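You operate a simulated robot arm through the tools that you are given. There is no shell and no other tool. Be economical: measure what you need, move in short steps, check, and stop when the job is done.

The job below is to be done with a simulated two-armed robot. You get a single attempt, and the scene is never put back.

## Task
Open the plywood bench drawer, fetch the brass insert from the plywood bench top and set it inside and shut the drawer again. Take the steel block with the largest size on its label from the white bench top and put it on the black bearing block there. Close the white bench drawer. Open the red bench upper drawer, fetch the lid from the third shelf from the top of the parts rack and set it inside and shut the drawer again. Take the plate marked "X" from the fourth shelf from the bottom of the parts rack and leave it on the white drilled plate. Take the red bracket and put it on the green bench top. Any order will do. Set down upright: red bracket.
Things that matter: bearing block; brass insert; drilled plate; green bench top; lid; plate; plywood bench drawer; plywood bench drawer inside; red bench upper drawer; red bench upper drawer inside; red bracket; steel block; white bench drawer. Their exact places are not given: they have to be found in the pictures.

It is judged by the outcome, as a careful person would: the job done as asked, and still so three seconds after it is handed in. It fails if anything else is knocked over, pushed out of place, dropped, spilled or broken. A push-on lid holds only when it is set on centred and level and pressed home; a screw cap is set on level and turned clockwise until tight.

## Robot
Two 7-joint arms with two-finger parallel grippers on one trunk, on a base that drives. Base frame: it is fixed to the floor where the robot stands at the start and does not move with it; the origin is under the middle of the robot, x ahead of it, y to its left, z up. Lengths are in mm, angles in degrees, forces in N, time in s.
The left shoulder is at the start at [20, 113, 1022], the right one opposite. With the tool pointing down near the work surface each hand reaches from about 240 to 620 mm from the robot's upright axis, wherever it stands, measured 20 degrees to its own side. Places, roughly: bearing block (5x6x3 cm) [2000, -1400, 800]; brass insert (2x2x2 cm) [800, -200, 700]; drilled plate (15x10x1 cm) [-500, -4700, 700]; green bench top [-1000, -700, 700]; lid [-250, -5500, 750]; plate [-750, -5750, 1250]; plywood bench drawer [700, 100, 600]; plywood bench drawer inside [700, 200, 600]; red bench upper drawer [-2500, -4200, 600]; red bench upper drawer inside [-2500, -4300, 600]; red bracket (8x5x6 cm) [-1400, -100, 800]; steel block [2000, -1500, 750]; white bench drawer [1900, -1700, 600]. Payload 1.57 kg a hand.
Tool frame (each hand has its own): the origin (TCP) lies between the finger pads and is the grasp point; the fingertips stand 30 mm ahead of it; z points along the fingers, y is the line along which they close. Largest opening 80 mm; finger width 17, thickness 12; the body of the gripper, 40 by 82 mm, starts 80 mm behind the TCP.
Orientation is that of the tool frame in the base frame, as a unit quaternion [x, y, z, w]. With the fingers straight down and closing along the base's y, the tool's x points along the base's -x, its y along +y and its z along -z.

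## Interface
- The arms move only by the tool move_arm. It takes "left_steps", "right_steps" or both (then of equal length, played together; a hand with none holds still); each is a list of rows, each a list of 7 numbers: the shift along the tool's x, y, z in m, then the turn, a rotation vector about the tool's x, y, z in degrees, then the closure in counts, from 0 (fully open) to 255 (shut). In form: [[tx, ty, tz, wx, wy, wz, hand], ...]. A call has 1 to 8 rows; each row shifts and turns the commanded pose from where the row before left it, along the tool's axes as they then stand. A row lasts 0.2 s, in which the tool goes at most 50 mm and 8.6 degrees; a call with a longer step from one row to the next is refused whole, and so is a gripper value outside its range. Where a pose cannot be reached the arm comes as near as it can. A force on the tool above 40 N (or 10 N above the force at the start of the call, whichever is more), or a blocked arm, ends the call early, and 0.2 s more pass. Each finger travels about 45 mm/s and halts on what it meets, pressing with about 25 N; the grip force reading is that of the motor and also rises with nothing between the fingers. The clock runs only during rows and for 0.2 s after the last one: add rows that do not move to give the fingers time. It gives the time, the measured TCP pose, the force on the tool (base axes), the opening and the grip force at its end, in the units of the frame above (readings bear some noise), with the torque about the TCP (base axes, N m) and any sound that the robot's microphone picked up.
- Cameras (640 x 400 px; columns grow to the right, rows downward): "scene" is now at [72.7, -62.3, 1142.6]; the picture's right is [-0.73, -0.69, 0.00], its down [-0.41, 0.43, -0.80] and it looks along [0.55, -0.58, -0.60] (base axes); focal length 214 px, centre (320, 200). "left" rides on the left gripper at [72, 7, -122] in its tool frame; the picture's right is [-0.09, 1.00, 0.00], its down [-0.84, -0.08, -0.54] and it looks along [-0.54, -0.05, 0.84] (tool axes); focal length 238 px, centre (320, 200). "right" rides on the right gripper at [72, -7, -122] in its tool frame; the picture's right is [0.09, 1.00, 0.00], its down [-0.84, 0.08, -0.54] and it looks along [-0.54, 0.05, 0.84] (tool axes); focal length 238 px, centre (320, 200).
- camera(camera): a new picture of that camera. No time passes.
- raise_lower(by): slides the trunk up (or, below 0, down) by that many mm; the arms and the scene camera ride with it, the base frame stays. It gives what a move gives, with no picture.
- drive_base(legs): drives the robot by 1 to 6 legs, each [ahead, left, turn to the left] in mm, mm and degrees, along the robot's own axes; the way and the turn of a leg run together, so that a leg with both is an arc; at most 1500 mm and 180 degrees a leg. The arms and the cameras ride along, it lands a little off, and it stops where it bumps. It gives what a move gives.
- aim_head(pan, tilt): turns the head with the scene camera to pan (to the left, within 80 degrees either way) and tilt (down, from -29 to 69), counted from straight ahead of the robot. It gives what a move gives.
- probe_pixels(camera, pixels): for up to 12 pixels [column, row] of the newest picture of that camera ("zoom" is the newest enlarged one), the place [x, y, z] in the base frame of the surface seen there, good to about 2 mm. No time passes.
- close_up(camera, box): a new picture of the part [left, top, right, bottom] of that camera's present view, enlarged. No time passes.
- finish_job(): hands the job in; it is judged then, once.

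Go step by step. Measure first, check grasps and placings, and put right what went wrong. The budget is 145 turns and 198 pictures, counting those below and the enlarged ones. Unless the task says otherwise, let go and move clear before handing in.

The tools are called by a JSON object that holds its "op" and its "data". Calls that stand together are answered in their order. move_arm: Moves the arms, as the interface text tells. Its arguments: {"type":"object","properties":{"left_steps":{"type":"array","items":{"type":"array","items":{"type":"number"}}},"right_steps":{"type":"array","items":{"type":"array","items":{"type":"number"}}}},"required":[]} The other tools are called the same way: raise_lower (by) slides the trunk up or down; drive_base (legs) drives the base; aim_head (pan, tilt) turns the head that bears the scene camera; camera (camera) takes a picture; probe_pixels (camera, pixels) gives the place of the surface under pixels of a picture; close_up (camera, box) takes an enlarged picture of a part of a camera's view; finish_job () hands the job in.

At the start:

```text
time_s: 0.0
left_position: [451.3, 102.6, 958.1]
left_ee_rot: [0.0, 1.0, 0.0, 0.0]
left_ft_force: [-0.4, 0.0, -0.1]
left_moment: [-0.02, -0.01, -0.03]
left_width: 80.1
left_finger_force: 0.1
right_position: [441.1, -350.3, 992.9]
right_ee_rot: [0.0, 1.0, 0.0, -0.001]
right_ft_force: [0.6, 0.1, -0.1]
right_moment: [-0.04, 0.01, -0.02]
right_width: 79.9
right_finger_force: 0.1
trunk travel left (down, up): [-75.0, 495.0]
robot x, y, heading: [-0.5, 2.1, 0.1]
head pan, tilt: [-46.7, 36.5]
```

scene: 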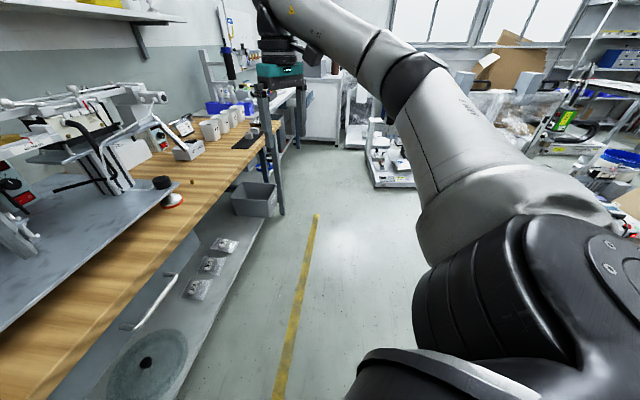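
right: 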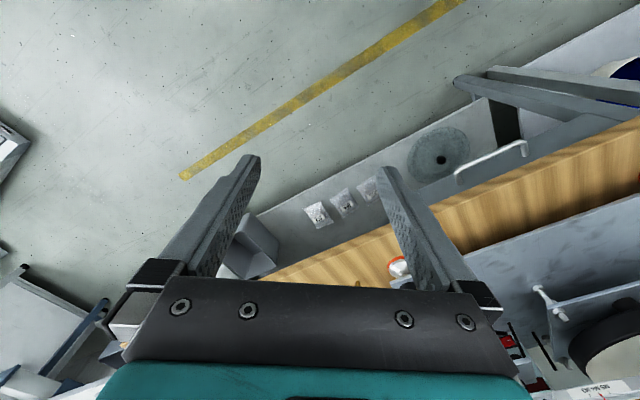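
left: 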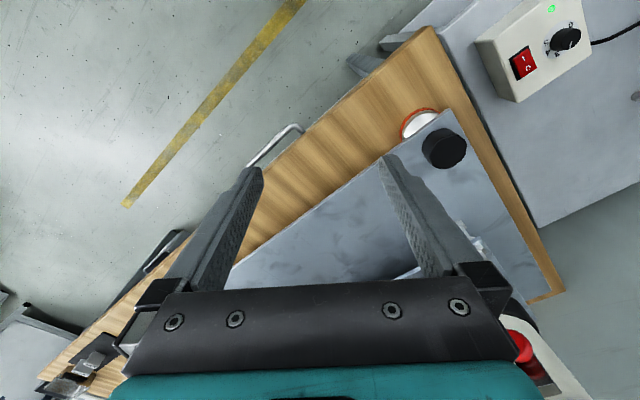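

The first pictures show a wooden bench ahead-left with a drawer handle (about px 150,300). I'll aim the head to see the plywood bench better.

{"op": "aim_head", "data": {"pan": 0, "tilt": 40}}

{"op": "camera", "data": {"camera": "scene"}}

```text
time_s: 1.1
left_position: [449.5, 103.5, 958.6]
left_ee_rot: [0.001, 1.0, 0.0, 0.001]
left_ft_force: [0.6, 0.2, -0.2]
left_moment: [-0.05, 0.03, -0.04]
left_width: 80.0
left_finger_force: 0.1
right_position: [441.8, -349.8, 993.7]
right_ee_rot: [0.0, 1.0, 0.0, 0.0]
right_ft_force: [0.7, 0.0, -0.6]
right_moment: [0.0, -0.02, -0.01]
right_width: 79.9
right_finger_force: 0.0
trunk travel left (down, up): [-75.0, 495.0]
robot x, y, heading: [0.5, -0.3, -0.3]
head pan, tilt: [0.0, 40.0]
```

```text
194 pictures are left
```

scene: 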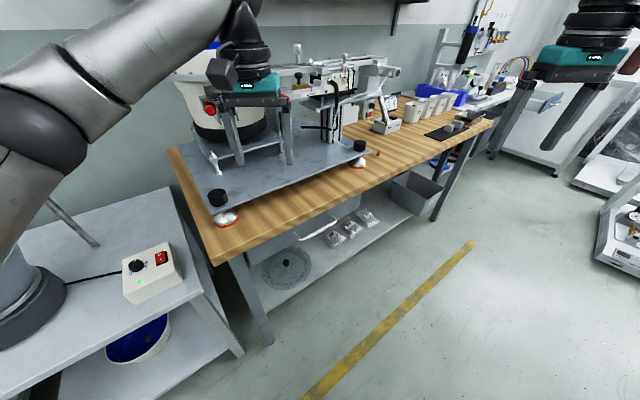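

The plywood bench runs diagonally; handle near (325,225), a small item near (377,150). I'll zoom on both and probe edges.

{"op": "close_up", "data": {"camera": "scene", "box": [200, 90, 500, 280]}}

{"op": "probe_pixels", "data": {"camera": "scene", "pixels": [[377, 151], [325, 227], [300, 237], [215, 264], [490, 122], [400, 166], [300, 224], [355, 205], [240, 205], [360, 155], [450, 130]]}}

```text
2.11 times, centred on (350, 185) of scene
```

zoom: 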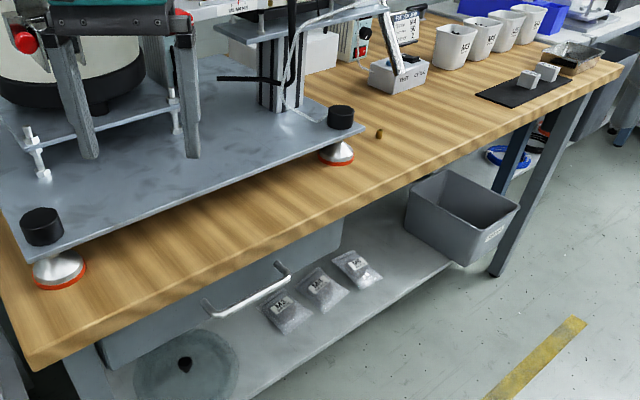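

```text
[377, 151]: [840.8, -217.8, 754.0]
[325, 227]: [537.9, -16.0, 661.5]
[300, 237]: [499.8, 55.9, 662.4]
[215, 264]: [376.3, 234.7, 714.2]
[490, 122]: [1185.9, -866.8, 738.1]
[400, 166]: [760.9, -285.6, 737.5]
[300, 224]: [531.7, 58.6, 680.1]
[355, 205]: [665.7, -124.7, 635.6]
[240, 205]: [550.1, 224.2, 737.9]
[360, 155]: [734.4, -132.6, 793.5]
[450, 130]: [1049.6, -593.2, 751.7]
```

The bench front edge runs along (0.595,-0.804) with top z≈738; the brass insert is at (841,-218), handle about z 662. I'll drive to a stand-off facing the bench between handle and insert, and look.

{"op": "drive_base", "data": {"legs": [[44, -564, 0], [0, 0, 36.8]]}}

{"op": "camera", "data": {"camera": "scene"}}

```text
time_s: 6.2
left_position: [341.7, -220.3, 959.9]
left_ee_rot: [-0.318, 0.948, 0.0, 0.0]
left_ft_force: [0.3, 0.1, 0.4]
left_moment: [0.02, -0.01, 0.01]
left_width: 80.0
left_finger_force: 0.0
right_position: [607.1, -587.5, 992.9]
right_ee_rot: [-0.318, 0.948, 0.0, 0.0]
right_ft_force: [0.9, 0.6, -0.2]
right_moment: [0.01, -0.01, 0.0]
right_width: 80.0
right_finger_force: 0.1
trunk travel left (down, up): [-75.0, 495.0]
robot x, y, heading: [45.4, -575.7, 37.1]
head pan, tilt: [0.0, 40.0]
```

```text
192 pictures are left
```

scene: 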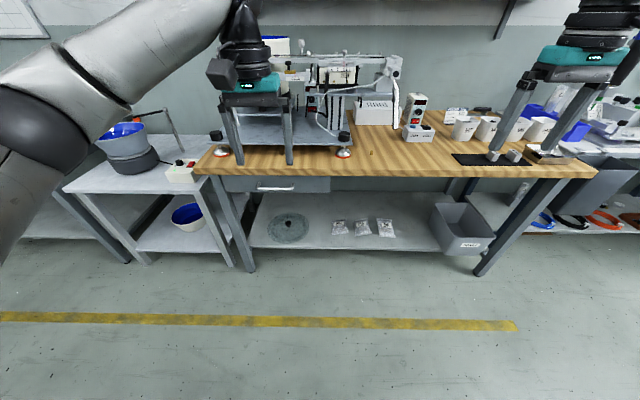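

{"op": "close_up", "data": {"camera": "scene", "box": [200, 120, 400, 245]}}

{"op": "probe_pixels", "data": {"camera": "scene", "pixels": [[371, 153], [258, 188], [276, 189], [293, 188], [240, 185], [320, 183], [320, 192], [300, 176], [400, 174], [280, 182], [345, 155]]}}

```text
3.20 times, centred on (300, 182) of scene
```

zoom: 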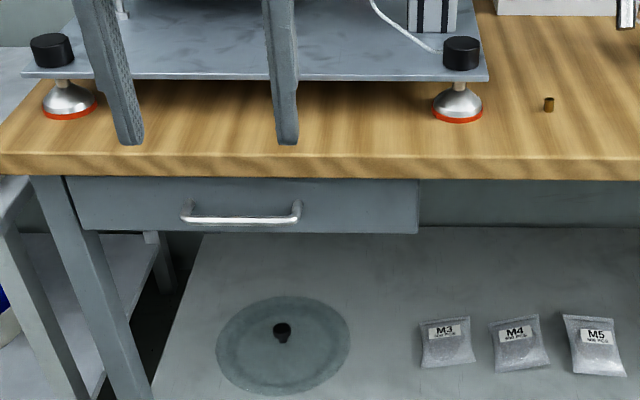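

```text
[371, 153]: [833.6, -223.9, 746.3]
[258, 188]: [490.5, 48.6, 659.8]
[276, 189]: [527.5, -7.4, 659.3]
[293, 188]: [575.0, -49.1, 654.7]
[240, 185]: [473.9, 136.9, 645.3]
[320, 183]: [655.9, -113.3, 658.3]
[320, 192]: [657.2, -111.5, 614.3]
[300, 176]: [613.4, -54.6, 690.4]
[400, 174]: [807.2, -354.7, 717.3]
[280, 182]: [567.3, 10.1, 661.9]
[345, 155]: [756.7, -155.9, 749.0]
```

Drawer bar sits ~40 mm proud of the face at z≈660; the insert is near (837,-221). I'll retract the left hand, move the right hand over toward the insert's bearing, then drive ahead.

{"op": "move_arm", "data": {"left_steps": [[0.045, 0, 0, 0, 0, 0, 0], [0.045, 0, 0, 0, 0, 0, 0], [0.045, 0, 0, 0, 0, 0, 0], [0.045, 0, 0, 0, 0, 0, 0]], "right_steps": [[-0.027, 0.039, 0, 0, 0, 0, 0], [-0.027, 0.039, 0, 0, 0, 0, 0], [-0.027, 0.039, 0, 0, 0, 0, 0], [-0.027, 0.039, 0, 0, 0, 0, 0]]}}

{"op": "drive_base", "data": {"legs": [[300, 0, 0]]}}

{"op": "camera", "data": {"camera": "right"}}

{"op": "camera", "data": {"camera": "scene"}}

```text
time_s: 7.2
left_position: [197.4, -328.0, 959.2]
left_ee_rot: [-0.319, 0.948, -0.001, 0.0]
left_ft_force: [0.1, -0.1, -0.8]
left_moment: [-0.01, -0.03, -0.02]
left_width: 80.1
left_finger_force: 0.1
right_position: [598.4, -393.8, 991.7]
right_ee_rot: [-0.319, 0.948, -0.001, 0.0]
right_ft_force: [-0.8, 0.4, 0.0]
right_moment: [-0.01, 0.0, -0.02]
right_width: 80.1
right_finger_force: 0.1
trunk travel left (down, up): [-75.0, 495.0]
robot x, y, heading: [41.7, -577.5, 37.0]
head pan, tilt: [0.0, 40.0]
```

```text
time_s: 9.2
left_position: [436.6, -151.1, 959.0]
left_ee_rot: [-0.316, 0.949, 0.001, 0.001]
left_ft_force: [0.4, 0.1, 0.8]
left_moment: [-0.03, -0.02, -0.01]
left_width: 80.2
left_finger_force: 0.0
right_position: [839.7, -219.5, 991.9]
right_ee_rot: [-0.314, 0.949, -0.001, 0.0]
right_ft_force: [-13.4, -8.4, -9.9]
right_moment: [0.57, 0.03, -0.84]
right_width: 79.1
right_finger_force: 0.0
trunk travel left (down, up): [-75.0, 495.0]
robot x, y, heading: [286.8, -391.7, 36.7]
head pan, tilt: [0.0, 40.0]
```

```text
190 pictures are left
```

right: 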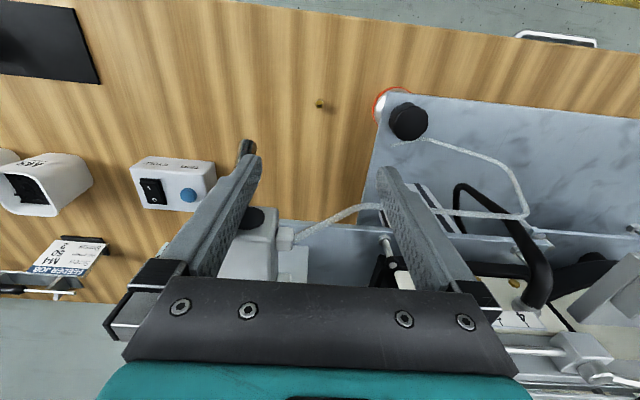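

```text
189 pictures are left
```

scene: 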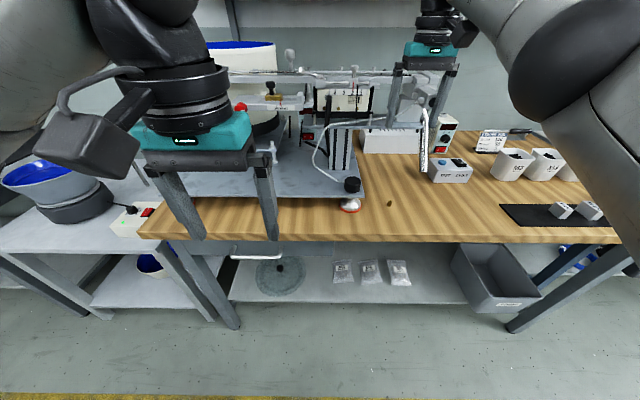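

The right wrist reports ~16 N: it is touching the white rod of the feeder ahead of it. I'll back the right hand straight off and check that nothing moved, and probe the insert at (320,104).

{"op": "move_arm", "data": {"right_steps": [[0.03, 0, 0, 0, 0, 0, 0], [0.03, 0, 0, 0, 0, 0, 0]]}}

{"op": "camera", "data": {"camera": "right"}}

{"op": "close_up", "data": {"camera": "scene", "box": [300, 20, 500, 220]}}

```text
time_s: 9.8
left_position: [437.3, -150.7, 959.9]
left_ee_rot: [-0.316, 0.949, 0.0, 0.0]
left_ft_force: [0.7, -0.2, -0.4]
left_moment: [-0.02, 0.01, -0.02]
left_width: 79.9
left_finger_force: 0.1
right_position: [791.5, -257.6, 992.1]
right_ee_rot: [-0.314, 0.949, -0.001, -0.002]
right_ft_force: [-0.1, -0.8, -0.1]
right_moment: [0.0, 0.01, 0.02]
right_width: 80.1
right_finger_force: 0.1
trunk travel left (down, up): [-75.0, 495.0]
robot x, y, heading: [282.4, -392.5, 36.4]
head pan, tilt: [0.0, 40.0]
```

```text
188 pictures are left
```

right: 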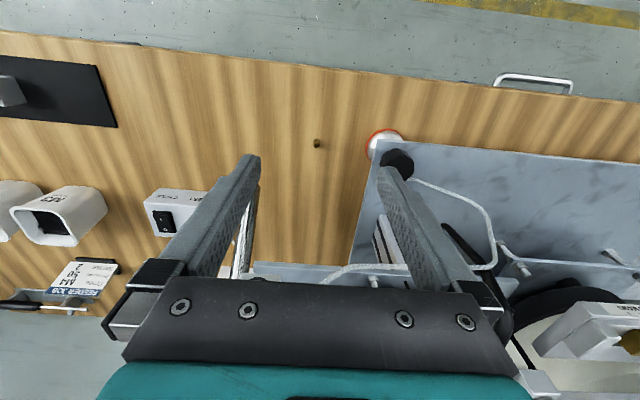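

```text
2.00 times, centred on (400, 120) of scene
```

zoom: 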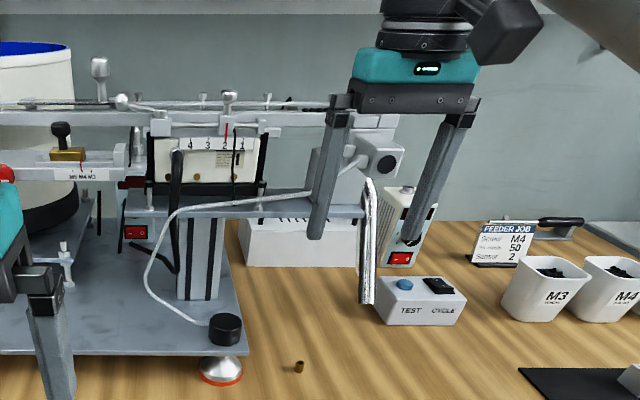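

The feeder looks intact. Probing insert and feeder clearances.

{"op": "probe_pixels", "data": {"camera": "zoom", "pixels": [[299, 367], [385, 160], [370, 200], [366, 298], [360, 210], [227, 330], [240, 372], [400, 116], [420, 290], [345, 170]]}}

{"op": "probe_pixels", "data": {"camera": "right", "pixels": [[317, 143], [317, 140], [317, 150], [400, 162]]}}

{"op": "close_up", "data": {"camera": "right", "box": [280, 110, 360, 170]}}

```text
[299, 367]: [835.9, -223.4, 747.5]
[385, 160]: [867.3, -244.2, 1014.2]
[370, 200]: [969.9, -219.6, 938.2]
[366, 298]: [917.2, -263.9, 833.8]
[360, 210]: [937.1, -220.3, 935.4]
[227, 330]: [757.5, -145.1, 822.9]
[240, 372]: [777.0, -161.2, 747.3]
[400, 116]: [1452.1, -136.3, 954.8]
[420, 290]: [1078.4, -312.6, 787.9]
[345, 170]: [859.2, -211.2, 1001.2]
```

```text
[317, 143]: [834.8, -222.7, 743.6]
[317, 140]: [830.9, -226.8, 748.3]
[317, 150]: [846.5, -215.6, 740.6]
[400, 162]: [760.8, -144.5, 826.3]
```

```text
6.67 times, centred on (320, 140) of right
```

zoom: 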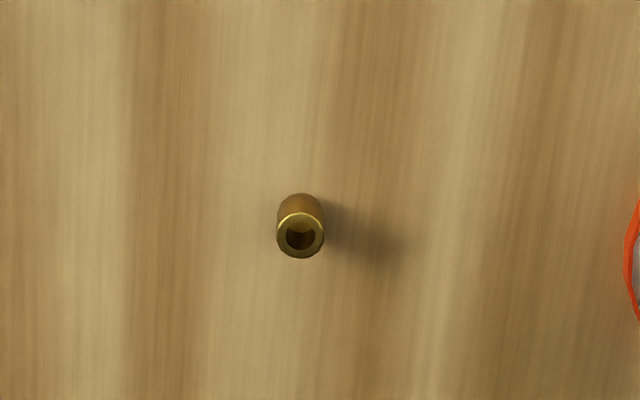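

The insert is an upright ~12 mm tube at about (838,-221), with the sensor box right above/behind it at z≈1000, so I'll tilt the right hand 30° so the wrist leans back, then descend most of the way with partly closed fingers.

{"op": "move_arm", "data": {"right_steps": [[0, 0, 0, 0, -7.5, 0, 60], [0, 0, 0, 0, -7.5, 0, 110], [0, 0, 0, 0, -7.5, 0, 110], [0, 0, 0, 0, -7.5, 0, 110], [0.0175, 0, 0.04, 0, 0, 0, 110], [0.0175, 0, 0.04, 0, 0, 0, 110], [0.0175, 0, 0.04, 0, 0, 0, 110], [0.0175, 0, 0.04, 0, 0, 0, 110]]}}

{"op": "camera", "data": {"camera": "right"}}

```text
time_s: 11.6
left_position: [437.2, -150.1, 958.2]
left_ee_rot: [-0.315, 0.949, 0.0, -0.001]
left_ft_force: [-0.3, -0.4, -0.4]
left_moment: [0.01, 0.01, -0.01]
left_width: 79.8
left_finger_force: 0.1
right_position: [806.2, -243.6, 816.8]
right_ee_rot: [-0.304, 0.917, 0.081, 0.245]
right_ft_force: [-0.3, -0.4, -1.0]
right_moment: [0.01, -0.01, 0.02]
right_width: 45.4
right_finger_force: 0.2
trunk travel left (down, up): [-75.0, 495.0]
robot x, y, heading: [283.8, -390.5, 36.7]
head pan, tilt: [0.0, 40.0]
```

```text
185 pictures are left
```

right: 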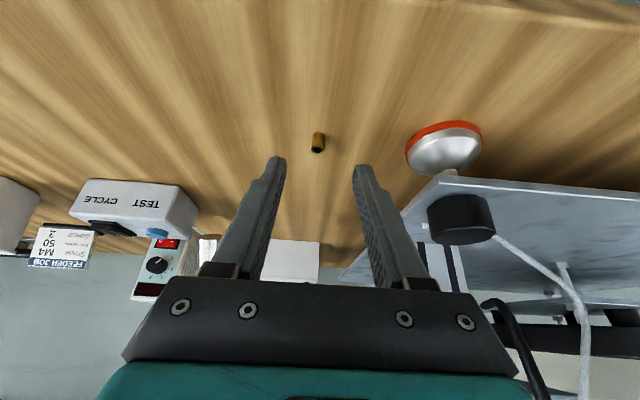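

{"op": "probe_pixels", "data": {"camera": "right", "pixels": [[318, 134], [318, 140], [318, 149], [318, 153]]}}

```text
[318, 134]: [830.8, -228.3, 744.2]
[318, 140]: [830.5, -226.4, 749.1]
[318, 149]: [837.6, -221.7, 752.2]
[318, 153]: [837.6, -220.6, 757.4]
```

{"op": "move_arm", "data": {"right_steps": [[0.0016, -0.0005, 0.025, 0, 0, 0, 110], [0.0016, -0.0005, 0.0245, 0, 0, 0, 110], [0, 0, 0, 0, 0, 0, 255], [0, 0, 0, 0, 0, 0, 255], [0, 0, 0, 0, 0, 0, 255], [0, 0, 0, 0, 0, 0, 255]]}}

{"op": "camera", "data": {"camera": "right"}}

```text
time_s: 13.0
left_position: [437.1, -150.0, 958.8]
left_ee_rot: [-0.316, 0.949, 0.0, 0.001]
left_ft_force: [0.3, -0.2, 0.7]
left_moment: [0.0, -0.01, 0.01]
left_width: 79.8
left_finger_force: 0.0
right_position: [821.0, -230.4, 770.7]
right_ee_rot: [-0.305, 0.917, 0.081, 0.244]
right_ft_force: [1.0, -1.1, 0.8]
right_moment: [-0.01, -0.06, 0.0]
right_width: 6.8
right_finger_force: 24.7
trunk travel left (down, up): [-75.0, 495.0]
robot x, y, heading: [281.6, -396.2, 36.9]
head pan, tilt: [0.0, 40.0]
```

```text
184 pictures are left
```

right: 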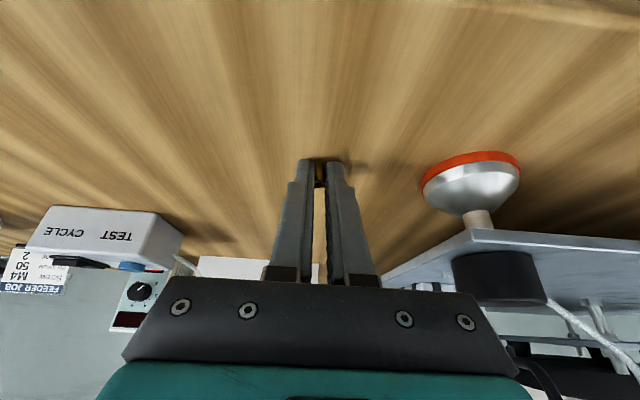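

Width 6.8 mm with 25 N: insert gripped at the tip. Lifting up and back, then backing the base off.

{"op": "move_arm", "data": {"right_steps": [[-0.015, 0, -0.026, 0, 0, 0, 255], [-0.01, 0, -0.04, 0, 0, 0, 255], [0.01, 0, -0.045, 0, 0, 0, 255]]}}

{"op": "camera", "data": {"camera": "right"}}

{"op": "drive_base", "data": {"legs": [[-250, 0, 0]]}}

```text
time_s: 13.8
left_position: [438.0, -149.3, 959.0]
left_ee_rot: [-0.316, 0.949, 0.0, 0.0]
left_ft_force: [-1.0, 0.3, -0.1]
left_moment: [0.01, -0.02, -0.03]
left_width: 79.7
left_finger_force: 0.0
right_position: [789.1, -260.2, 878.0]
right_ee_rot: [-0.304, 0.917, 0.081, 0.244]
right_ft_force: [-0.1, -0.2, 0.0]
right_moment: [-0.02, 0.03, 0.01]
right_width: 9.3
right_finger_force: 25.0
trunk travel left (down, up): [-75.0, 495.0]
robot x, y, heading: [282.7, -392.0, 37.0]
head pan, tilt: [0.0, 40.0]
```

```text
183 pictures are left
```

right: 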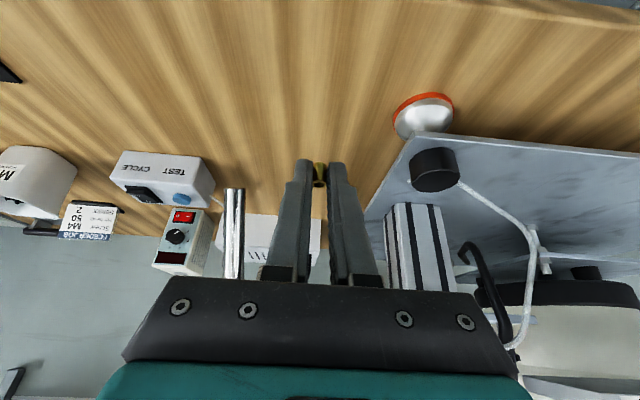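

```text
time_s: 15.6
left_position: [243.2, -296.9, 959.1]
left_ee_rot: [-0.311, 0.95, 0.0, 0.0]
left_ft_force: [0.2, 0.1, -1.7]
left_moment: [-0.01, -0.01, -0.02]
left_width: 80.1
left_finger_force: 0.1
right_position: [594.7, -409.2, 878.0]
right_ee_rot: [-0.299, 0.919, 0.079, 0.245]
right_ft_force: [-0.6, -0.6, -0.9]
right_moment: [-0.01, -0.02, -0.01]
right_width: 9.3
right_finger_force: 25.3
trunk travel left (down, up): [-75.0, 495.0]
robot x, y, heading: [81.8, -540.5, 36.4]
head pan, tilt: [0.0, 40.0]
```

The insert is held at the tips (318,172). Now I'll re-orient the left hand toward horizontal with vertical closing for the drawer bar, still clear of the bench.

{"op": "move_arm", "data": {"left_steps": [[0, 0, 0.015, 0, 0, 8.4, 0], [0, 0, 0.015, 0, 0, 8.4, 0], [0, 0, 0.015, 0, 0, 8.4, 0], [0, 0, 0.015, 0, 0, 8.4, 0], [0, 0, 0.015, 0, 0, 8.4, 0], [0, 0, 0.015, 0, 0, 8.4, 0], [0, 0, 0.015, 0, 0, 8.4, 0], [0, 0, 0.015, 0, 0, 8.4, 0]]}}

{"op": "move_arm", "data": {"left_steps": [[0, 0.045, 0, 0, 0, 7.6, 60], [0, 0.045, 0, 0, 0, 7.6, 60], [0, 0.045, 0, 0, 0, 7.6, 60], [0, 0, 0, -8.5, 0, 0, 60], [0, 0, 0, -8.5, 0, 0, 60], [0, 0, 0, -8.5, 0, 0, 60], [0, 0, 0, -8.5, 0, 0, 60], [0, 0, 0, -8.5, 0, 0, 60]]}}

{"op": "move_arm", "data": {"left_steps": [[0, 0, 0, -8.5, 0, 0, 60], [0, 0, 0, -8.5, 0, 0, 60], [0, 0, 0, -8.5, 0, 0, 60], [0, 0, 0, -8.5, 0, 0, 60], [0, 0, 0, -8.5, 0, 0, 60], [0, 0, 0, -5, 0, 0, 60]]}}

```text
time_s: 17.4
left_position: [244.3, -296.3, 839.5]
left_ee_rot: [0.268, 0.963, 0.0, 0.001]
left_ft_force: [0.7, -0.7, 0.4]
left_moment: [0.01, 0.01, 0.03]
left_width: 80.0
left_finger_force: 0.1
right_position: [595.1, -409.8, 878.1]
right_ee_rot: [-0.3, 0.919, 0.08, 0.245]
right_ft_force: [0.6, 0.3, -0.3]
right_moment: [-0.01, -0.01, -0.02]
right_width: 9.1
right_finger_force: 25.1
trunk travel left (down, up): [-75.0, 495.0]
robot x, y, heading: [86.3, -539.5, 36.4]
head pan, tilt: [0.0, 40.0]
```

```text
time_s: 19.2
left_position: [326.1, -192.0, 837.6]
left_ee_rot: [0.421, 0.831, 0.324, 0.165]
left_ft_force: [0.2, -0.6, -0.1]
left_moment: [0.04, -0.03, 0.02]
left_width: 61.4
left_finger_force: 0.0
right_position: [595.4, -409.4, 877.7]
right_ee_rot: [-0.3, 0.919, 0.08, 0.245]
right_ft_force: [-0.7, -0.3, -0.4]
right_moment: [0.0, 0.02, 0.01]
right_width: 9.0
right_finger_force: 25.1
trunk travel left (down, up): [-75.0, 495.0]
robot x, y, heading: [87.7, -539.9, 36.2]
head pan, tilt: [0.0, 40.0]
```

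```text
time_s: 20.6
left_position: [336.6, -187.5, 836.4]
left_ee_rot: [0.32, 0.63, 0.631, 0.32]
left_ft_force: [0.4, -0.3, -0.3]
left_moment: [-0.03, 0.0, -0.04]
left_width: 61.3
left_finger_force: 0.0
left hand out of reach, approached as far as the arm can: row 2
right_position: [594.3, -408.6, 877.8]
right_ee_rot: [-0.301, 0.919, 0.08, 0.244]
right_ft_force: [-1.1, 0.4, 0.1]
right_moment: [0.01, -0.01, 0.0]
right_width: 9.0
right_finger_force: 24.8
trunk travel left (down, up): [-75.0, 495.0]
robot x, y, heading: [85.7, -537.6, 36.4]
head pan, tilt: [0.0, 40.0]
```

Left hand is now horizontal with vertical closing. Lowering it to bar height, then driving near the bar and looking.

{"op": "move_arm", "data": {"left_steps": [[0, -0.044, 0, 0, 0, 0, 60], [0, -0.044, 0, 0, 0, 0, 60], [0, -0.044, 0, 0, 0, 0, 60], [0, -0.044, 0, 0, 0, 0, 60]]}}

{"op": "drive_base", "data": {"legs": [[180, 33, 0]]}}

{"op": "camera", "data": {"camera": "left"}}

{"op": "camera", "data": {"camera": "scene"}}

```text
time_s: 21.6
left_position: [338.5, -188.2, 658.1]
left_ee_rot: [0.319, 0.631, 0.63, 0.321]
left_ft_force: [0.2, -0.3, -0.6]
left_moment: [0.0, 0.0, 0.0]
left_width: 61.2
left_finger_force: 0.2
right_position: [595.3, -409.4, 877.2]
right_ee_rot: [-0.3, 0.919, 0.08, 0.244]
right_ft_force: [-0.1, -0.4, 0.3]
right_moment: [0.01, 0.02, 0.0]
right_width: 9.3
right_finger_force: 24.8
trunk travel left (down, up): [-75.0, 495.0]
robot x, y, heading: [88.7, -539.6, 36.5]
head pan, tilt: [0.0, 40.0]
```

```text
time_s: 23.1
left_position: [467.0, -52.6, 658.4]
left_ee_rot: [0.319, 0.631, 0.631, 0.319]
left_ft_force: [-0.6, 0.4, 0.2]
left_moment: [-0.01, -0.02, 0.01]
left_width: 61.4
left_finger_force: 0.0
right_position: [723.6, -273.4, 877.7]
right_ee_rot: [-0.3, 0.919, 0.08, 0.244]
right_ft_force: [0.0, 1.5, 0.0]
right_moment: [-0.01, 0.01, -0.01]
right_width: 9.1
right_finger_force: 25.6
trunk travel left (down, up): [-75.0, 495.0]
robot x, y, heading: [212.6, -405.1, 36.2]
head pan, tilt: [0.0, 40.0]
```

```text
182 pictures are left
```

left: 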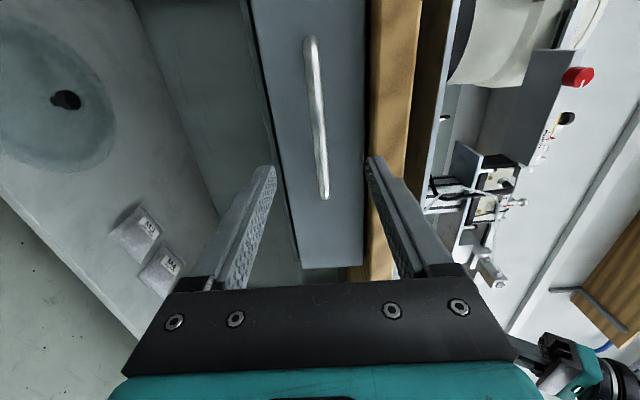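

```text
181 pictures are left
```

scene: 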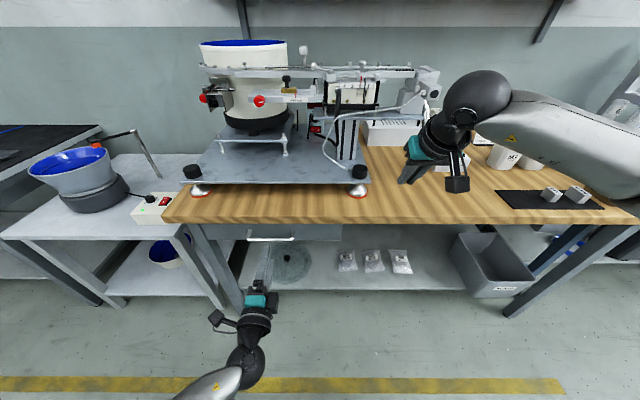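

{"op": "probe_pixels", "data": {"camera": "left", "pixels": [[311, 45], [316, 100], [322, 160], [325, 192], [300, 220], [350, 220], [374, 230]]}}

```text
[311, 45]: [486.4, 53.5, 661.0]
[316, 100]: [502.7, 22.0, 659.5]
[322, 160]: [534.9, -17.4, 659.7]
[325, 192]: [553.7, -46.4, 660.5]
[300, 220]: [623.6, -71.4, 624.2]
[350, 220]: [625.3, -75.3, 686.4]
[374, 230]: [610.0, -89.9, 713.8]
```

Bar lies at z≈660, 75 mm ahead of the TCP. Narrow the fingers, advance 69 mm, close.

{"op": "move_arm", "data": {"left_steps": [[0, 0.0015, 0, 0, 0, 0, 130], [0, 0, 0, 0, 0, 0, 130], [0, 0, 0.035, 0, 0, 0, 130], [0, 0, 0.034, 0, 0, 0, 130], [0, 0, 0, 0, 0, 0, 255], [0, 0, 0, 0, 0, 0, 255], [0, 0, 0, 0, 0, 0, 255]]}}

{"op": "camera", "data": {"camera": "left"}}

```text
time_s: 24.8
left_position: [522.5, -10.9, 659.2]
left_ee_rot: [0.32, 0.631, 0.63, 0.319]
left_ft_force: [0.0, 2.3, -6.4]
left_moment: [-0.07, 0.11, -0.12]
left_width: 12.3
left_finger_force: 25.2
right_position: [723.6, -273.7, 877.2]
right_ee_rot: [-0.301, 0.918, 0.08, 0.245]
right_ft_force: [-0.3, 0.4, -0.8]
right_moment: [0.01, 0.06, 0.04]
right_width: 9.1
right_finger_force: 25.5
trunk travel left (down, up): [-75.0, 495.0]
robot x, y, heading: [215.6, -406.2, 36.2]
head pan, tilt: [0.0, 40.0]
```

```text
180 pictures are left
```

left: 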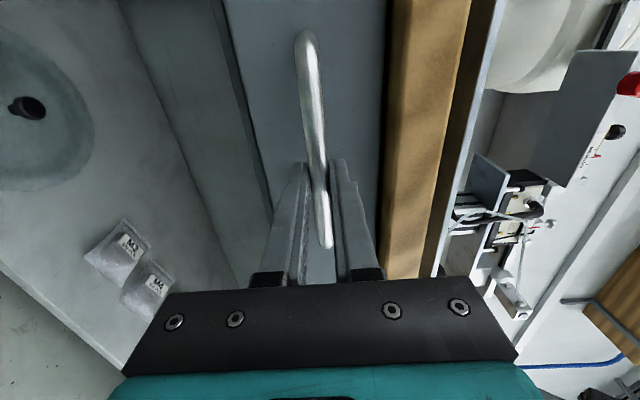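

Bar gripped (12.3 mm, 25 N). Pulling the drawer by driving straight back 200 mm.

{"op": "drive_base", "data": {"legs": [[-200, 0, 0]]}}

{"op": "aim_head", "data": {"pan": 0, "tilt": 50}}

{"op": "camera", "data": {"camera": "scene"}}

```text
time_s: 26.3
left_position: [362.8, -126.8, 658.5]
left_ee_rot: [0.32, 0.631, 0.63, 0.319]
left_ft_force: [-4.3, 5.6, -14.3]
left_moment: [-0.16, 0.15, 0.17]
left_width: 11.5
left_finger_force: 29.2
right_position: [566.5, -390.3, 878.6]
right_ee_rot: [-0.3, 0.919, 0.079, 0.243]
right_ft_force: [-0.3, 0.2, -0.1]
right_moment: [0.03, 0.0, -0.02]
right_width: 9.3
right_finger_force: 24.9
trunk travel left (down, up): [-75.0, 495.0]
robot x, y, heading: [59.6, -519.9, 36.0]
head pan, tilt: [0.0, 40.0]
```

```text
time_s: 27.1
left_position: [362.6, -128.2, 658.4]
left_ee_rot: [0.32, 0.632, 0.63, 0.318]
left_ft_force: [-2.7, 1.1, -2.7]
left_moment: [-0.07, 0.01, -0.22]
left_width: 11.7
left_finger_force: 29.2
right_position: [566.5, -390.2, 876.9]
right_ee_rot: [-0.3, 0.919, 0.08, 0.245]
right_ft_force: [0.1, -0.5, -0.2]
right_moment: [0.03, 0.0, -0.01]
right_width: 9.1
right_finger_force: 24.8
trunk travel left (down, up): [-75.0, 495.0]
robot x, y, heading: [58.4, -524.6, 36.1]
head pan, tilt: [0.0, 50.0]
```

```text
179 pictures are left
```

scene: 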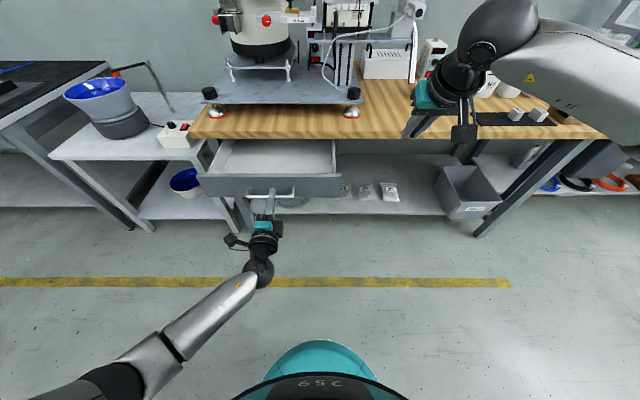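

The drawer is open 200 mm. Probing its inside for a landing spot.

{"op": "probe_pixels", "data": {"camera": "scene", "pixels": [[270, 160], [315, 163], [325, 155], [335, 160], [340, 176], [300, 178], [315, 150], [320, 172]]}}

```text
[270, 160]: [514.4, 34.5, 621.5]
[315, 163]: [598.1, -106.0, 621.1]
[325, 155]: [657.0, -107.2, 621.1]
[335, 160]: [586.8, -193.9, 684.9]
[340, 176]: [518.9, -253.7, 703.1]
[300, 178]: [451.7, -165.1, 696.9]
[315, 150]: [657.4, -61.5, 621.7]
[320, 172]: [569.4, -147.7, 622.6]
```

{"op": "move_arm", "data": {"right_steps": [[-0.0072, 0.034, 0.0267, 0, 0, 0, 255], [-0.0072, 0.034, 0.0267, 0, 0, 0, 255], [-0.0072, 0.034, 0.0267, 0, 0, 0, 255], [-0.0072, 0.034, 0.0267, 0, 0, 0, 255], [-0.0072, 0.034, 0.0267, 0, 0, 0, 255], [-0.0072, 0.034, 0.0267, 0, 0, 0, 255]]}}

{"op": "camera", "data": {"camera": "scene"}}

{"op": "camera", "data": {"camera": "right"}}

```text
time_s: 28.4
left_position: [362.8, -126.8, 659.1]
left_ee_rot: [0.32, 0.632, 0.63, 0.318]
left_ft_force: [-3.8, 4.4, -6.4]
left_moment: [-0.12, -0.05, -0.71]
left_width: 12.0
left_finger_force: 29.1
right_position: [541.7, -156.8, 761.3]
right_ee_rot: [-0.3, 0.919, 0.079, 0.244]
right_ft_force: [-0.9, -0.8, 0.4]
right_moment: [0.03, 0.05, 0.03]
right_width: 9.6
right_finger_force: 24.5
trunk travel left (down, up): [-75.0, 495.0]
robot x, y, heading: [56.3, -519.7, 36.2]
head pan, tilt: [0.0, 50.0]
```

```text
178 pictures are left
```

scene: 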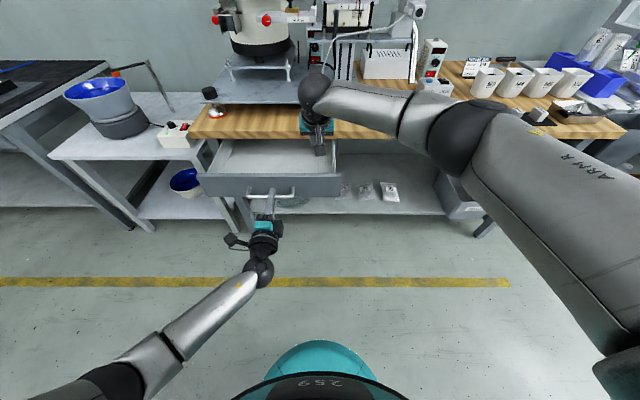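

```text
177 pictures are left
```

right: 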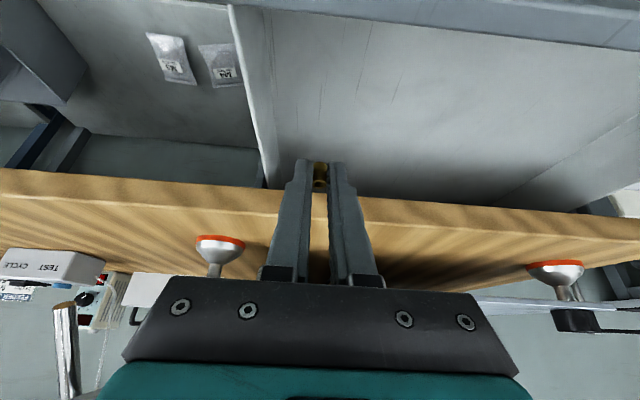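

Fingers are over the drawer interior, wall ~45 mm to the side. Descend 104 mm vertically, then open partly.

{"op": "move_arm", "data": {"right_steps": [[0.0177, 0, 0.0306, 0, 0, 0, 255], [0.0177, 0, 0.0306, 0, 0, 0, 255], [0.0165, 0, 0.0286, 0, 0, 0, 255], [0, 0, 0, 0, 0, 0, 255]]}}

{"op": "camera", "data": {"camera": "right"}}

```text
time_s: 29.4
left_position: [363.6, -127.0, 659.4]
left_ee_rot: [0.32, 0.632, 0.63, 0.318]
left_ft_force: [-1.7, 2.5, -7.6]
left_moment: [-0.05, 0.08, -0.14]
left_width: 11.5
left_finger_force: 29.5
right_position: [539.5, -157.8, 654.4]
right_ee_rot: [-0.301, 0.918, 0.08, 0.245]
right_ft_force: [-0.5, -0.7, -0.3]
right_moment: [0.02, -0.01, 0.01]
right_width: 9.1
right_finger_force: 25.6
trunk travel left (down, up): [-75.0, 495.0]
robot x, y, heading: [55.6, -521.7, 36.1]
head pan, tilt: [0.0, 50.0]
```

```text
176 pictures are left
```

right: 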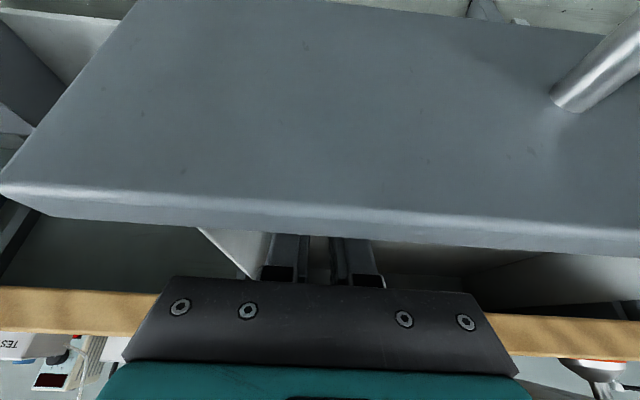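

{"op": "move_arm", "data": {"right_steps": [[0.001, 0, 0.002, 0, 0, 0, 255], [0, 0, 0, 0, 0, 0, 150], [0, 0, 0, 0, 0, 0, 150], [0, 0, 0, 0, 0, 0, 150], [-0.015, 0, -0.026, 0, 0, 0, 150], [-0.0177, 0, -0.0306, 0, 0, 0, 150], [-0.0177, 0, -0.0306, 0, 0, 0, 150], [-0.0177, 0, -0.0306, 0, 0, 0, 150]]}}

{"op": "camera", "data": {"camera": "right"}}

```text
time_s: 31.2
left_position: [363.6, -127.0, 659.1]
left_ee_rot: [0.319, 0.632, 0.63, 0.319]
left_ft_force: [-3.3, 2.7, -8.0]
left_moment: [-0.1, 0.11, 0.16]
left_width: 11.8
left_finger_force: 29.0
right_position: [539.3, -155.8, 792.3]
right_ee_rot: [-0.3, 0.919, 0.08, 0.244]
right_ft_force: [1.2, 0.7, -0.2]
right_moment: [0.02, -0.02, 0.0]
right_width: 33.0
right_finger_force: 0.1
trunk travel left (down, up): [-75.0, 495.0]
robot x, y, heading: [60.7, -521.0, 36.1]
head pan, tilt: [0.0, 50.0]
```

```text
175 pictures are left
```

right: 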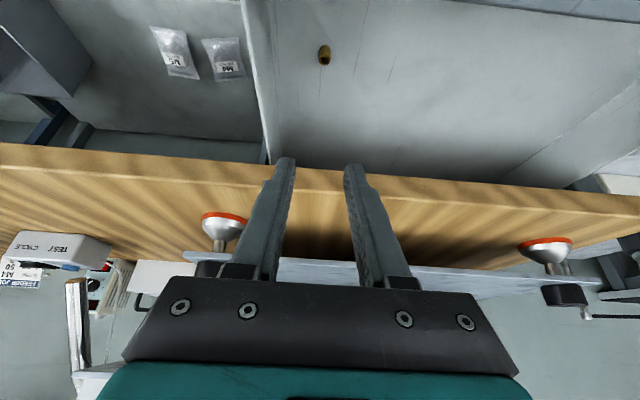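

The insert stands in the drawer at (324,55). Retract the right hand, then push the drawer shut by driving ahead.

{"op": "move_arm", "data": {"right_steps": [[0.02, -0.01, -0.0405, 0, 0, 0, 150], [0.02, -0.02, -0.0405, 0, 0, 0, 150], [0.02, -0.02, -0.0405, 0, 0, 0, 150], [0.02, -0.02, -0.0405, 0, 0, 0, 150]]}}

{"op": "drive_base", "data": {"legs": [[195, 0, 0]]}}

{"op": "move_arm", "data": {"left_steps": [[0, 0, 0.005, 0, 0, 0, 255], [0, 0, 0.005, 0, 0, 0, 255], [0, 0, 0.005, 0, 0, 0, 255], [0, 0, 0, 0, 0, 0, 255]]}}

{"op": "camera", "data": {"camera": "left"}}

```text
time_s: 32.2
left_position: [363.5, -128.5, 658.8]
left_ee_rot: [0.32, 0.632, 0.63, 0.319]
left_ft_force: [-2.7, 1.5, -7.1]
left_moment: [-0.02, 0.16, 0.36]
left_width: 11.8
left_finger_force: 29.4
right_position: [462.4, -301.1, 891.0]
right_ee_rot: [-0.3, 0.919, 0.079, 0.244]
right_ft_force: [0.3, 0.7, 0.3]
right_moment: [-0.05, 0.01, -0.01]
right_width: 33.0
right_finger_force: 0.2
trunk travel left (down, up): [-75.0, 495.0]
robot x, y, heading: [54.4, -521.8, 36.1]
head pan, tilt: [0.0, 50.0]
```

```text
time_s: 33.8
left_position: [518.1, -14.9, 658.3]
left_ee_rot: [0.32, 0.632, 0.63, 0.318]
left_ft_force: [12.8, -9.8, -8.5]
left_moment: [-0.08, 0.09, 0.43]
left_width: 11.7
left_finger_force: 28.9
right_position: [616.0, -183.9, 890.4]
right_ee_rot: [-0.302, 0.918, 0.081, 0.243]
right_ft_force: [-0.7, -0.5, 0.0]
right_moment: [0.02, -0.02, 0.01]
right_width: 32.8
right_finger_force: 0.1
trunk travel left (down, up): [-75.0, 495.0]
robot x, y, heading: [209.4, -406.3, 36.4]
head pan, tilt: [0.0, 50.0]
```

```text
time_s: 34.8
left_position: [528.9, -7.8, 659.0]
left_ee_rot: [0.32, 0.632, 0.63, 0.319]
left_ft_force: [-22.9, -13.9, 1.7]
left_moment: [0.06, -0.01, 0.03]
left_width: 12.1
left_finger_force: 29.7
right_position: [613.3, -186.3, 892.4]
right_ee_rot: [-0.303, 0.917, 0.082, 0.244]
right_ft_force: [0.7, 0.3, -0.1]
right_moment: [-0.01, -0.01, -0.01]
right_width: 32.9
right_finger_force: 0.0
trunk travel left (down, up): [-75.0, 495.0]
robot x, y, heading: [210.4, -410.4, 36.3]
head pan, tilt: [0.0, 50.0]
```

```text
174 pictures are left
```

left: 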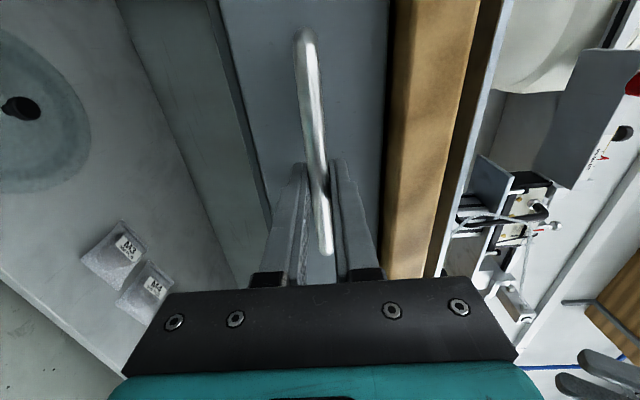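

Drawer is shut against its stop (27 N). Release, back off, and look toward the white bench.

{"op": "move_arm", "data": {"left_steps": [[0, 0, 0, 0, 0, 0, 130], [0, 0, 0, 0, 0, 0, 130], [0, 0, 0, 0, 0, 0, 130], [0, 0, -0.04, 0, 0, 0, 130], [0, 0, -0.04, 0, 0, 0, 130]]}}

{"op": "drive_base", "data": {"legs": [[-350, 0, 0], [0, 0, -60]]}}

{"op": "aim_head", "data": {"pan": 0, "tilt": 20}}

{"op": "camera", "data": {"camera": "scene"}}

```text
time_s: 36.0
left_position: [460.2, -52.5, 658.8]
left_ee_rot: [0.319, 0.632, 0.63, 0.32]
left_ft_force: [0.7, -0.4, 0.1]
left_moment: [0.01, 0.01, 0.0]
left_width: 39.2
left_finger_force: 0.1
right_position: [615.1, -185.3, 891.6]
right_ee_rot: [-0.303, 0.917, 0.081, 0.245]
right_ft_force: [0.3, 0.0, 0.0]
right_moment: [-0.01, -0.03, 0.0]
right_width: 33.1
right_finger_force: 0.0
trunk travel left (down, up): [-75.0, 495.0]
robot x, y, heading: [216.2, -407.3, 36.5]
head pan, tilt: [0.0, 50.0]
```

```text
time_s: 41.0
left_position: [360.9, -660.1, 657.3]
left_ee_rot: [0.595, 0.384, 0.384, 0.593]
left_ft_force: [0.1, -0.1, 0.0]
left_moment: [-0.02, 0.02, 0.01]
left_width: 39.2
left_finger_force: 0.1
right_position: [320.8, -859.9, 892.1]
right_ee_rot: [0.201, 0.945, -0.054, 0.252]
right_ft_force: [-1.7, -0.2, 0.4]
right_moment: [0.01, 0.01, -0.01]
right_width: 33.0
right_finger_force: 0.1
trunk travel left (down, up): [-75.0, 495.0]
robot x, y, heading: [-70.6, -617.5, -23.8]
head pan, tilt: [0.0, 50.0]
```

```text
time_s: 41.9
left_position: [360.9, -660.2, 657.6]
left_ee_rot: [0.595, 0.385, 0.383, 0.593]
left_ft_force: [0.5, 0.1, -0.9]
left_moment: [-0.01, -0.02, 0.03]
left_width: 39.0
left_finger_force: 0.1
right_position: [321.0, -860.1, 890.7]
right_ee_rot: [0.202, 0.945, -0.054, 0.252]
right_ft_force: [0.2, 0.9, 0.0]
right_moment: [0.01, -0.01, 0.02]
right_width: 33.2
right_finger_force: 0.0
trunk travel left (down, up): [-75.0, 495.0]
robot x, y, heading: [-66.0, -616.9, -24.1]
head pan, tilt: [0.0, 20.0]
```

```text
173 pictures are left
```

scene: 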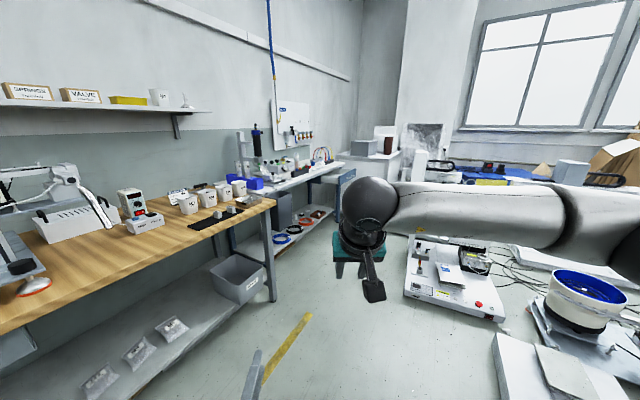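

{"op": "close_up", "data": {"camera": "scene", "box": [220, 100, 420, 250]}}

{"op": "probe_pixels", "data": {"camera": "scene", "pixels": [[300, 178], [335, 172], [345, 180], [275, 200], [405, 270], [420, 240], [380, 160], [310, 162], [262, 205], [440, 180], [560, 290], [500, 360]]}}

```text
2.67 times, centred on (320, 175) of scene
```

zoom: 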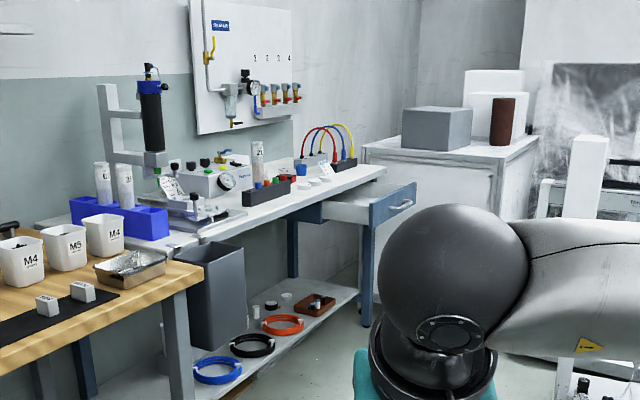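

```text
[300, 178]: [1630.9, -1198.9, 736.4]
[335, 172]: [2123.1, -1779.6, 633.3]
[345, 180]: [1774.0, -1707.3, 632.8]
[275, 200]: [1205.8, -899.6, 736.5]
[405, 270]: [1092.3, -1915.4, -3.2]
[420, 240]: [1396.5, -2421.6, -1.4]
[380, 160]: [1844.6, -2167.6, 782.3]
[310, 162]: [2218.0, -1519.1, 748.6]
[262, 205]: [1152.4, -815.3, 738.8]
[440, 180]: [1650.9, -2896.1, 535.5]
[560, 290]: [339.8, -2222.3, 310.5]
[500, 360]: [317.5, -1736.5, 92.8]
```

{"op": "probe_pixels", "data": {"camera": "scene", "pixels": [[411, 291], [425, 280], [500, 315], [421, 236], [500, 245], [460, 285], [430, 265], [450, 240], [500, 340], [535, 345], [330, 300]]}}

{"op": "probe_pixels", "data": {"camera": "zoom", "pixels": [[200, 238], [385, 172], [375, 215], [415, 190], [330, 215], [400, 208], [260, 205]]}}

```text
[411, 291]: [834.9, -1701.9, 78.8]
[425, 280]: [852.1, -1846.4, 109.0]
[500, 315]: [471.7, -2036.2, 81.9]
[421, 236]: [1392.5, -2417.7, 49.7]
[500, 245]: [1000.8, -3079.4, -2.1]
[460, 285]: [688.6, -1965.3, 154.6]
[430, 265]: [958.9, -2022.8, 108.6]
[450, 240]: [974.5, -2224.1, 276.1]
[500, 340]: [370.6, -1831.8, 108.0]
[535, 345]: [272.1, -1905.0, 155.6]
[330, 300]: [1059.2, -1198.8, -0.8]
```

```text
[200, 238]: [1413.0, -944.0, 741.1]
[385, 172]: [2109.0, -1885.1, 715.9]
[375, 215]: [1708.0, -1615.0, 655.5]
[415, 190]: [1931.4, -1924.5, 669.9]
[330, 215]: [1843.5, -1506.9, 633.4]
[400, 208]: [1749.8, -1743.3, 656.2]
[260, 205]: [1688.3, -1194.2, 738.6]
```

The white bench is parallel to the plywood one: front edge X'≈590 (in bench-aligned axes), its drawer open with face at X'≈428, Y'≈−2311…−2690. I'll turn parallel and drive sideways along the aisle to stand before the drawer.

{"op": "drive_base", "data": {"legs": [[0, 0, 60.3], [310, -1000, 0], [0, -1049, 0]]}}

{"op": "aim_head", "data": {"pan": 0, "tilt": 40}}

{"op": "camera", "data": {"camera": "scene"}}

```text
time_s: 53.5
left_position: [1520.3, -1474.7, 659.1]
left_ee_rot: [0.307, 0.637, 0.636, 0.308]
left_ft_force: [0.1, -0.4, 0.1]
left_moment: [-0.01, 0.04, -0.04]
left_width: 39.0
left_finger_force: 0.1
right_position: [1678.5, -1601.5, 891.9]
right_ee_rot: [-0.319, 0.912, 0.085, 0.243]
right_ft_force: [0.0, 0.2, -0.5]
right_moment: [-0.03, -0.02, -0.03]
right_width: 32.9
right_finger_force: 0.0
trunk travel left (down, up): [-75.0, 495.0]
robot x, y, heading: [1285.1, -1837.3, 38.9]
head pan, tilt: [0.0, 20.0]
stopped in leg 3: the robot was blocked; the commanded pose is now the measured one
```

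```text
time_s: 54.4
left_position: [1520.0, -1473.7, 658.6]
left_ee_rot: [0.306, 0.638, 0.635, 0.308]
left_ft_force: [-0.2, -0.6, -0.5]
left_moment: [0.01, 0.03, 0.0]
left_width: 39.4
left_finger_force: 0.1
right_position: [1680.3, -1602.8, 891.4]
right_ee_rot: [-0.319, 0.912, 0.085, 0.242]
right_ft_force: [-0.6, 0.0, 0.2]
right_moment: [-0.02, 0.01, 0.02]
right_width: 33.4
right_finger_force: 0.1
trunk travel left (down, up): [-75.0, 495.0]
robot x, y, heading: [1283.9, -1838.3, 38.8]
head pan, tilt: [0.0, 40.0]
```

```text
171 pictures are left
```

scene: 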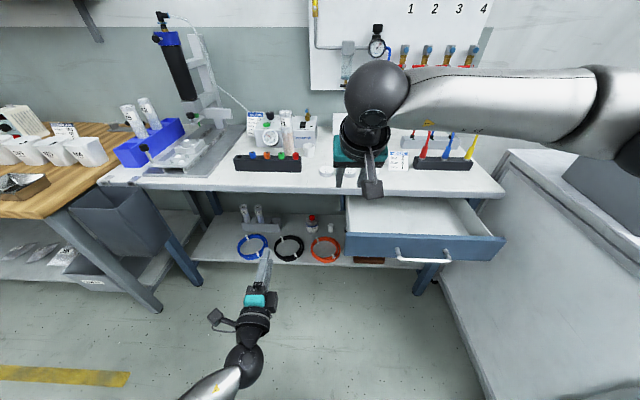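

The base bumped — the white cabinet on the right reaches toward us. I'll probe the cabinet, drawer and bench objects.

{"op": "probe_pixels", "data": {"camera": "scene", "pixels": [[465, 340], [485, 395], [445, 262], [347, 245], [505, 240], [395, 258], [450, 258], [510, 155], [600, 250], [330, 165], [265, 165], [345, 172]]}}

{"op": "close_up", "data": {"camera": "scene", "box": [220, 90, 500, 265]}}

{"op": "camera", "data": {"camera": "right"}}

```text
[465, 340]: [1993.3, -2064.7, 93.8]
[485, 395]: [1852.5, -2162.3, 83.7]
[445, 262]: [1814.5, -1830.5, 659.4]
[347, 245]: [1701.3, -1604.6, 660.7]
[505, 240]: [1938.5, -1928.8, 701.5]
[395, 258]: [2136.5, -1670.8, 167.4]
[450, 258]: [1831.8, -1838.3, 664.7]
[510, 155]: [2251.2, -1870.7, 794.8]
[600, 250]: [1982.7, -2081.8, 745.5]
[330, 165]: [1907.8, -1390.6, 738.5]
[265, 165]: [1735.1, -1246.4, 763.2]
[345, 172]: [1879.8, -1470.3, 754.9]
```

```text
2.29 times, centred on (360, 178) of scene
```

zoom: 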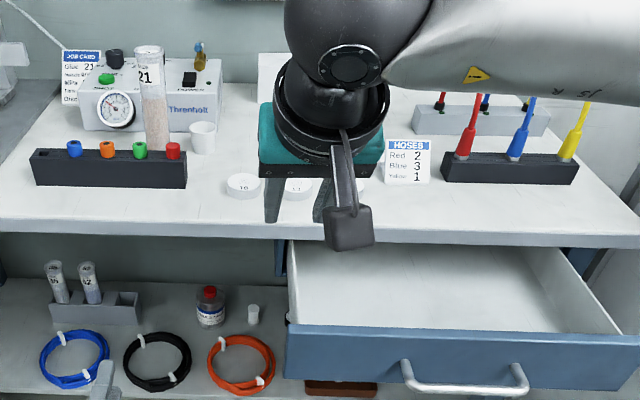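

```text
169 pictures are left
```

right: 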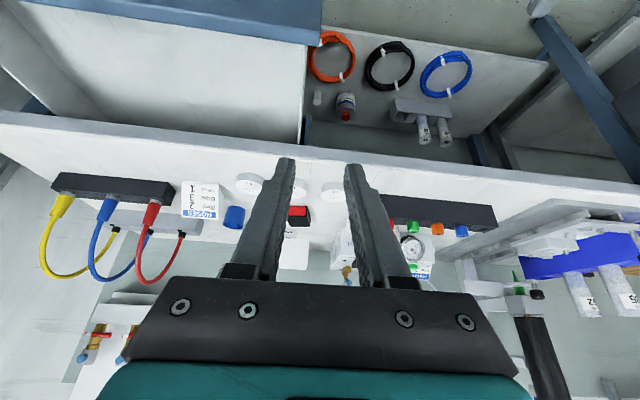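

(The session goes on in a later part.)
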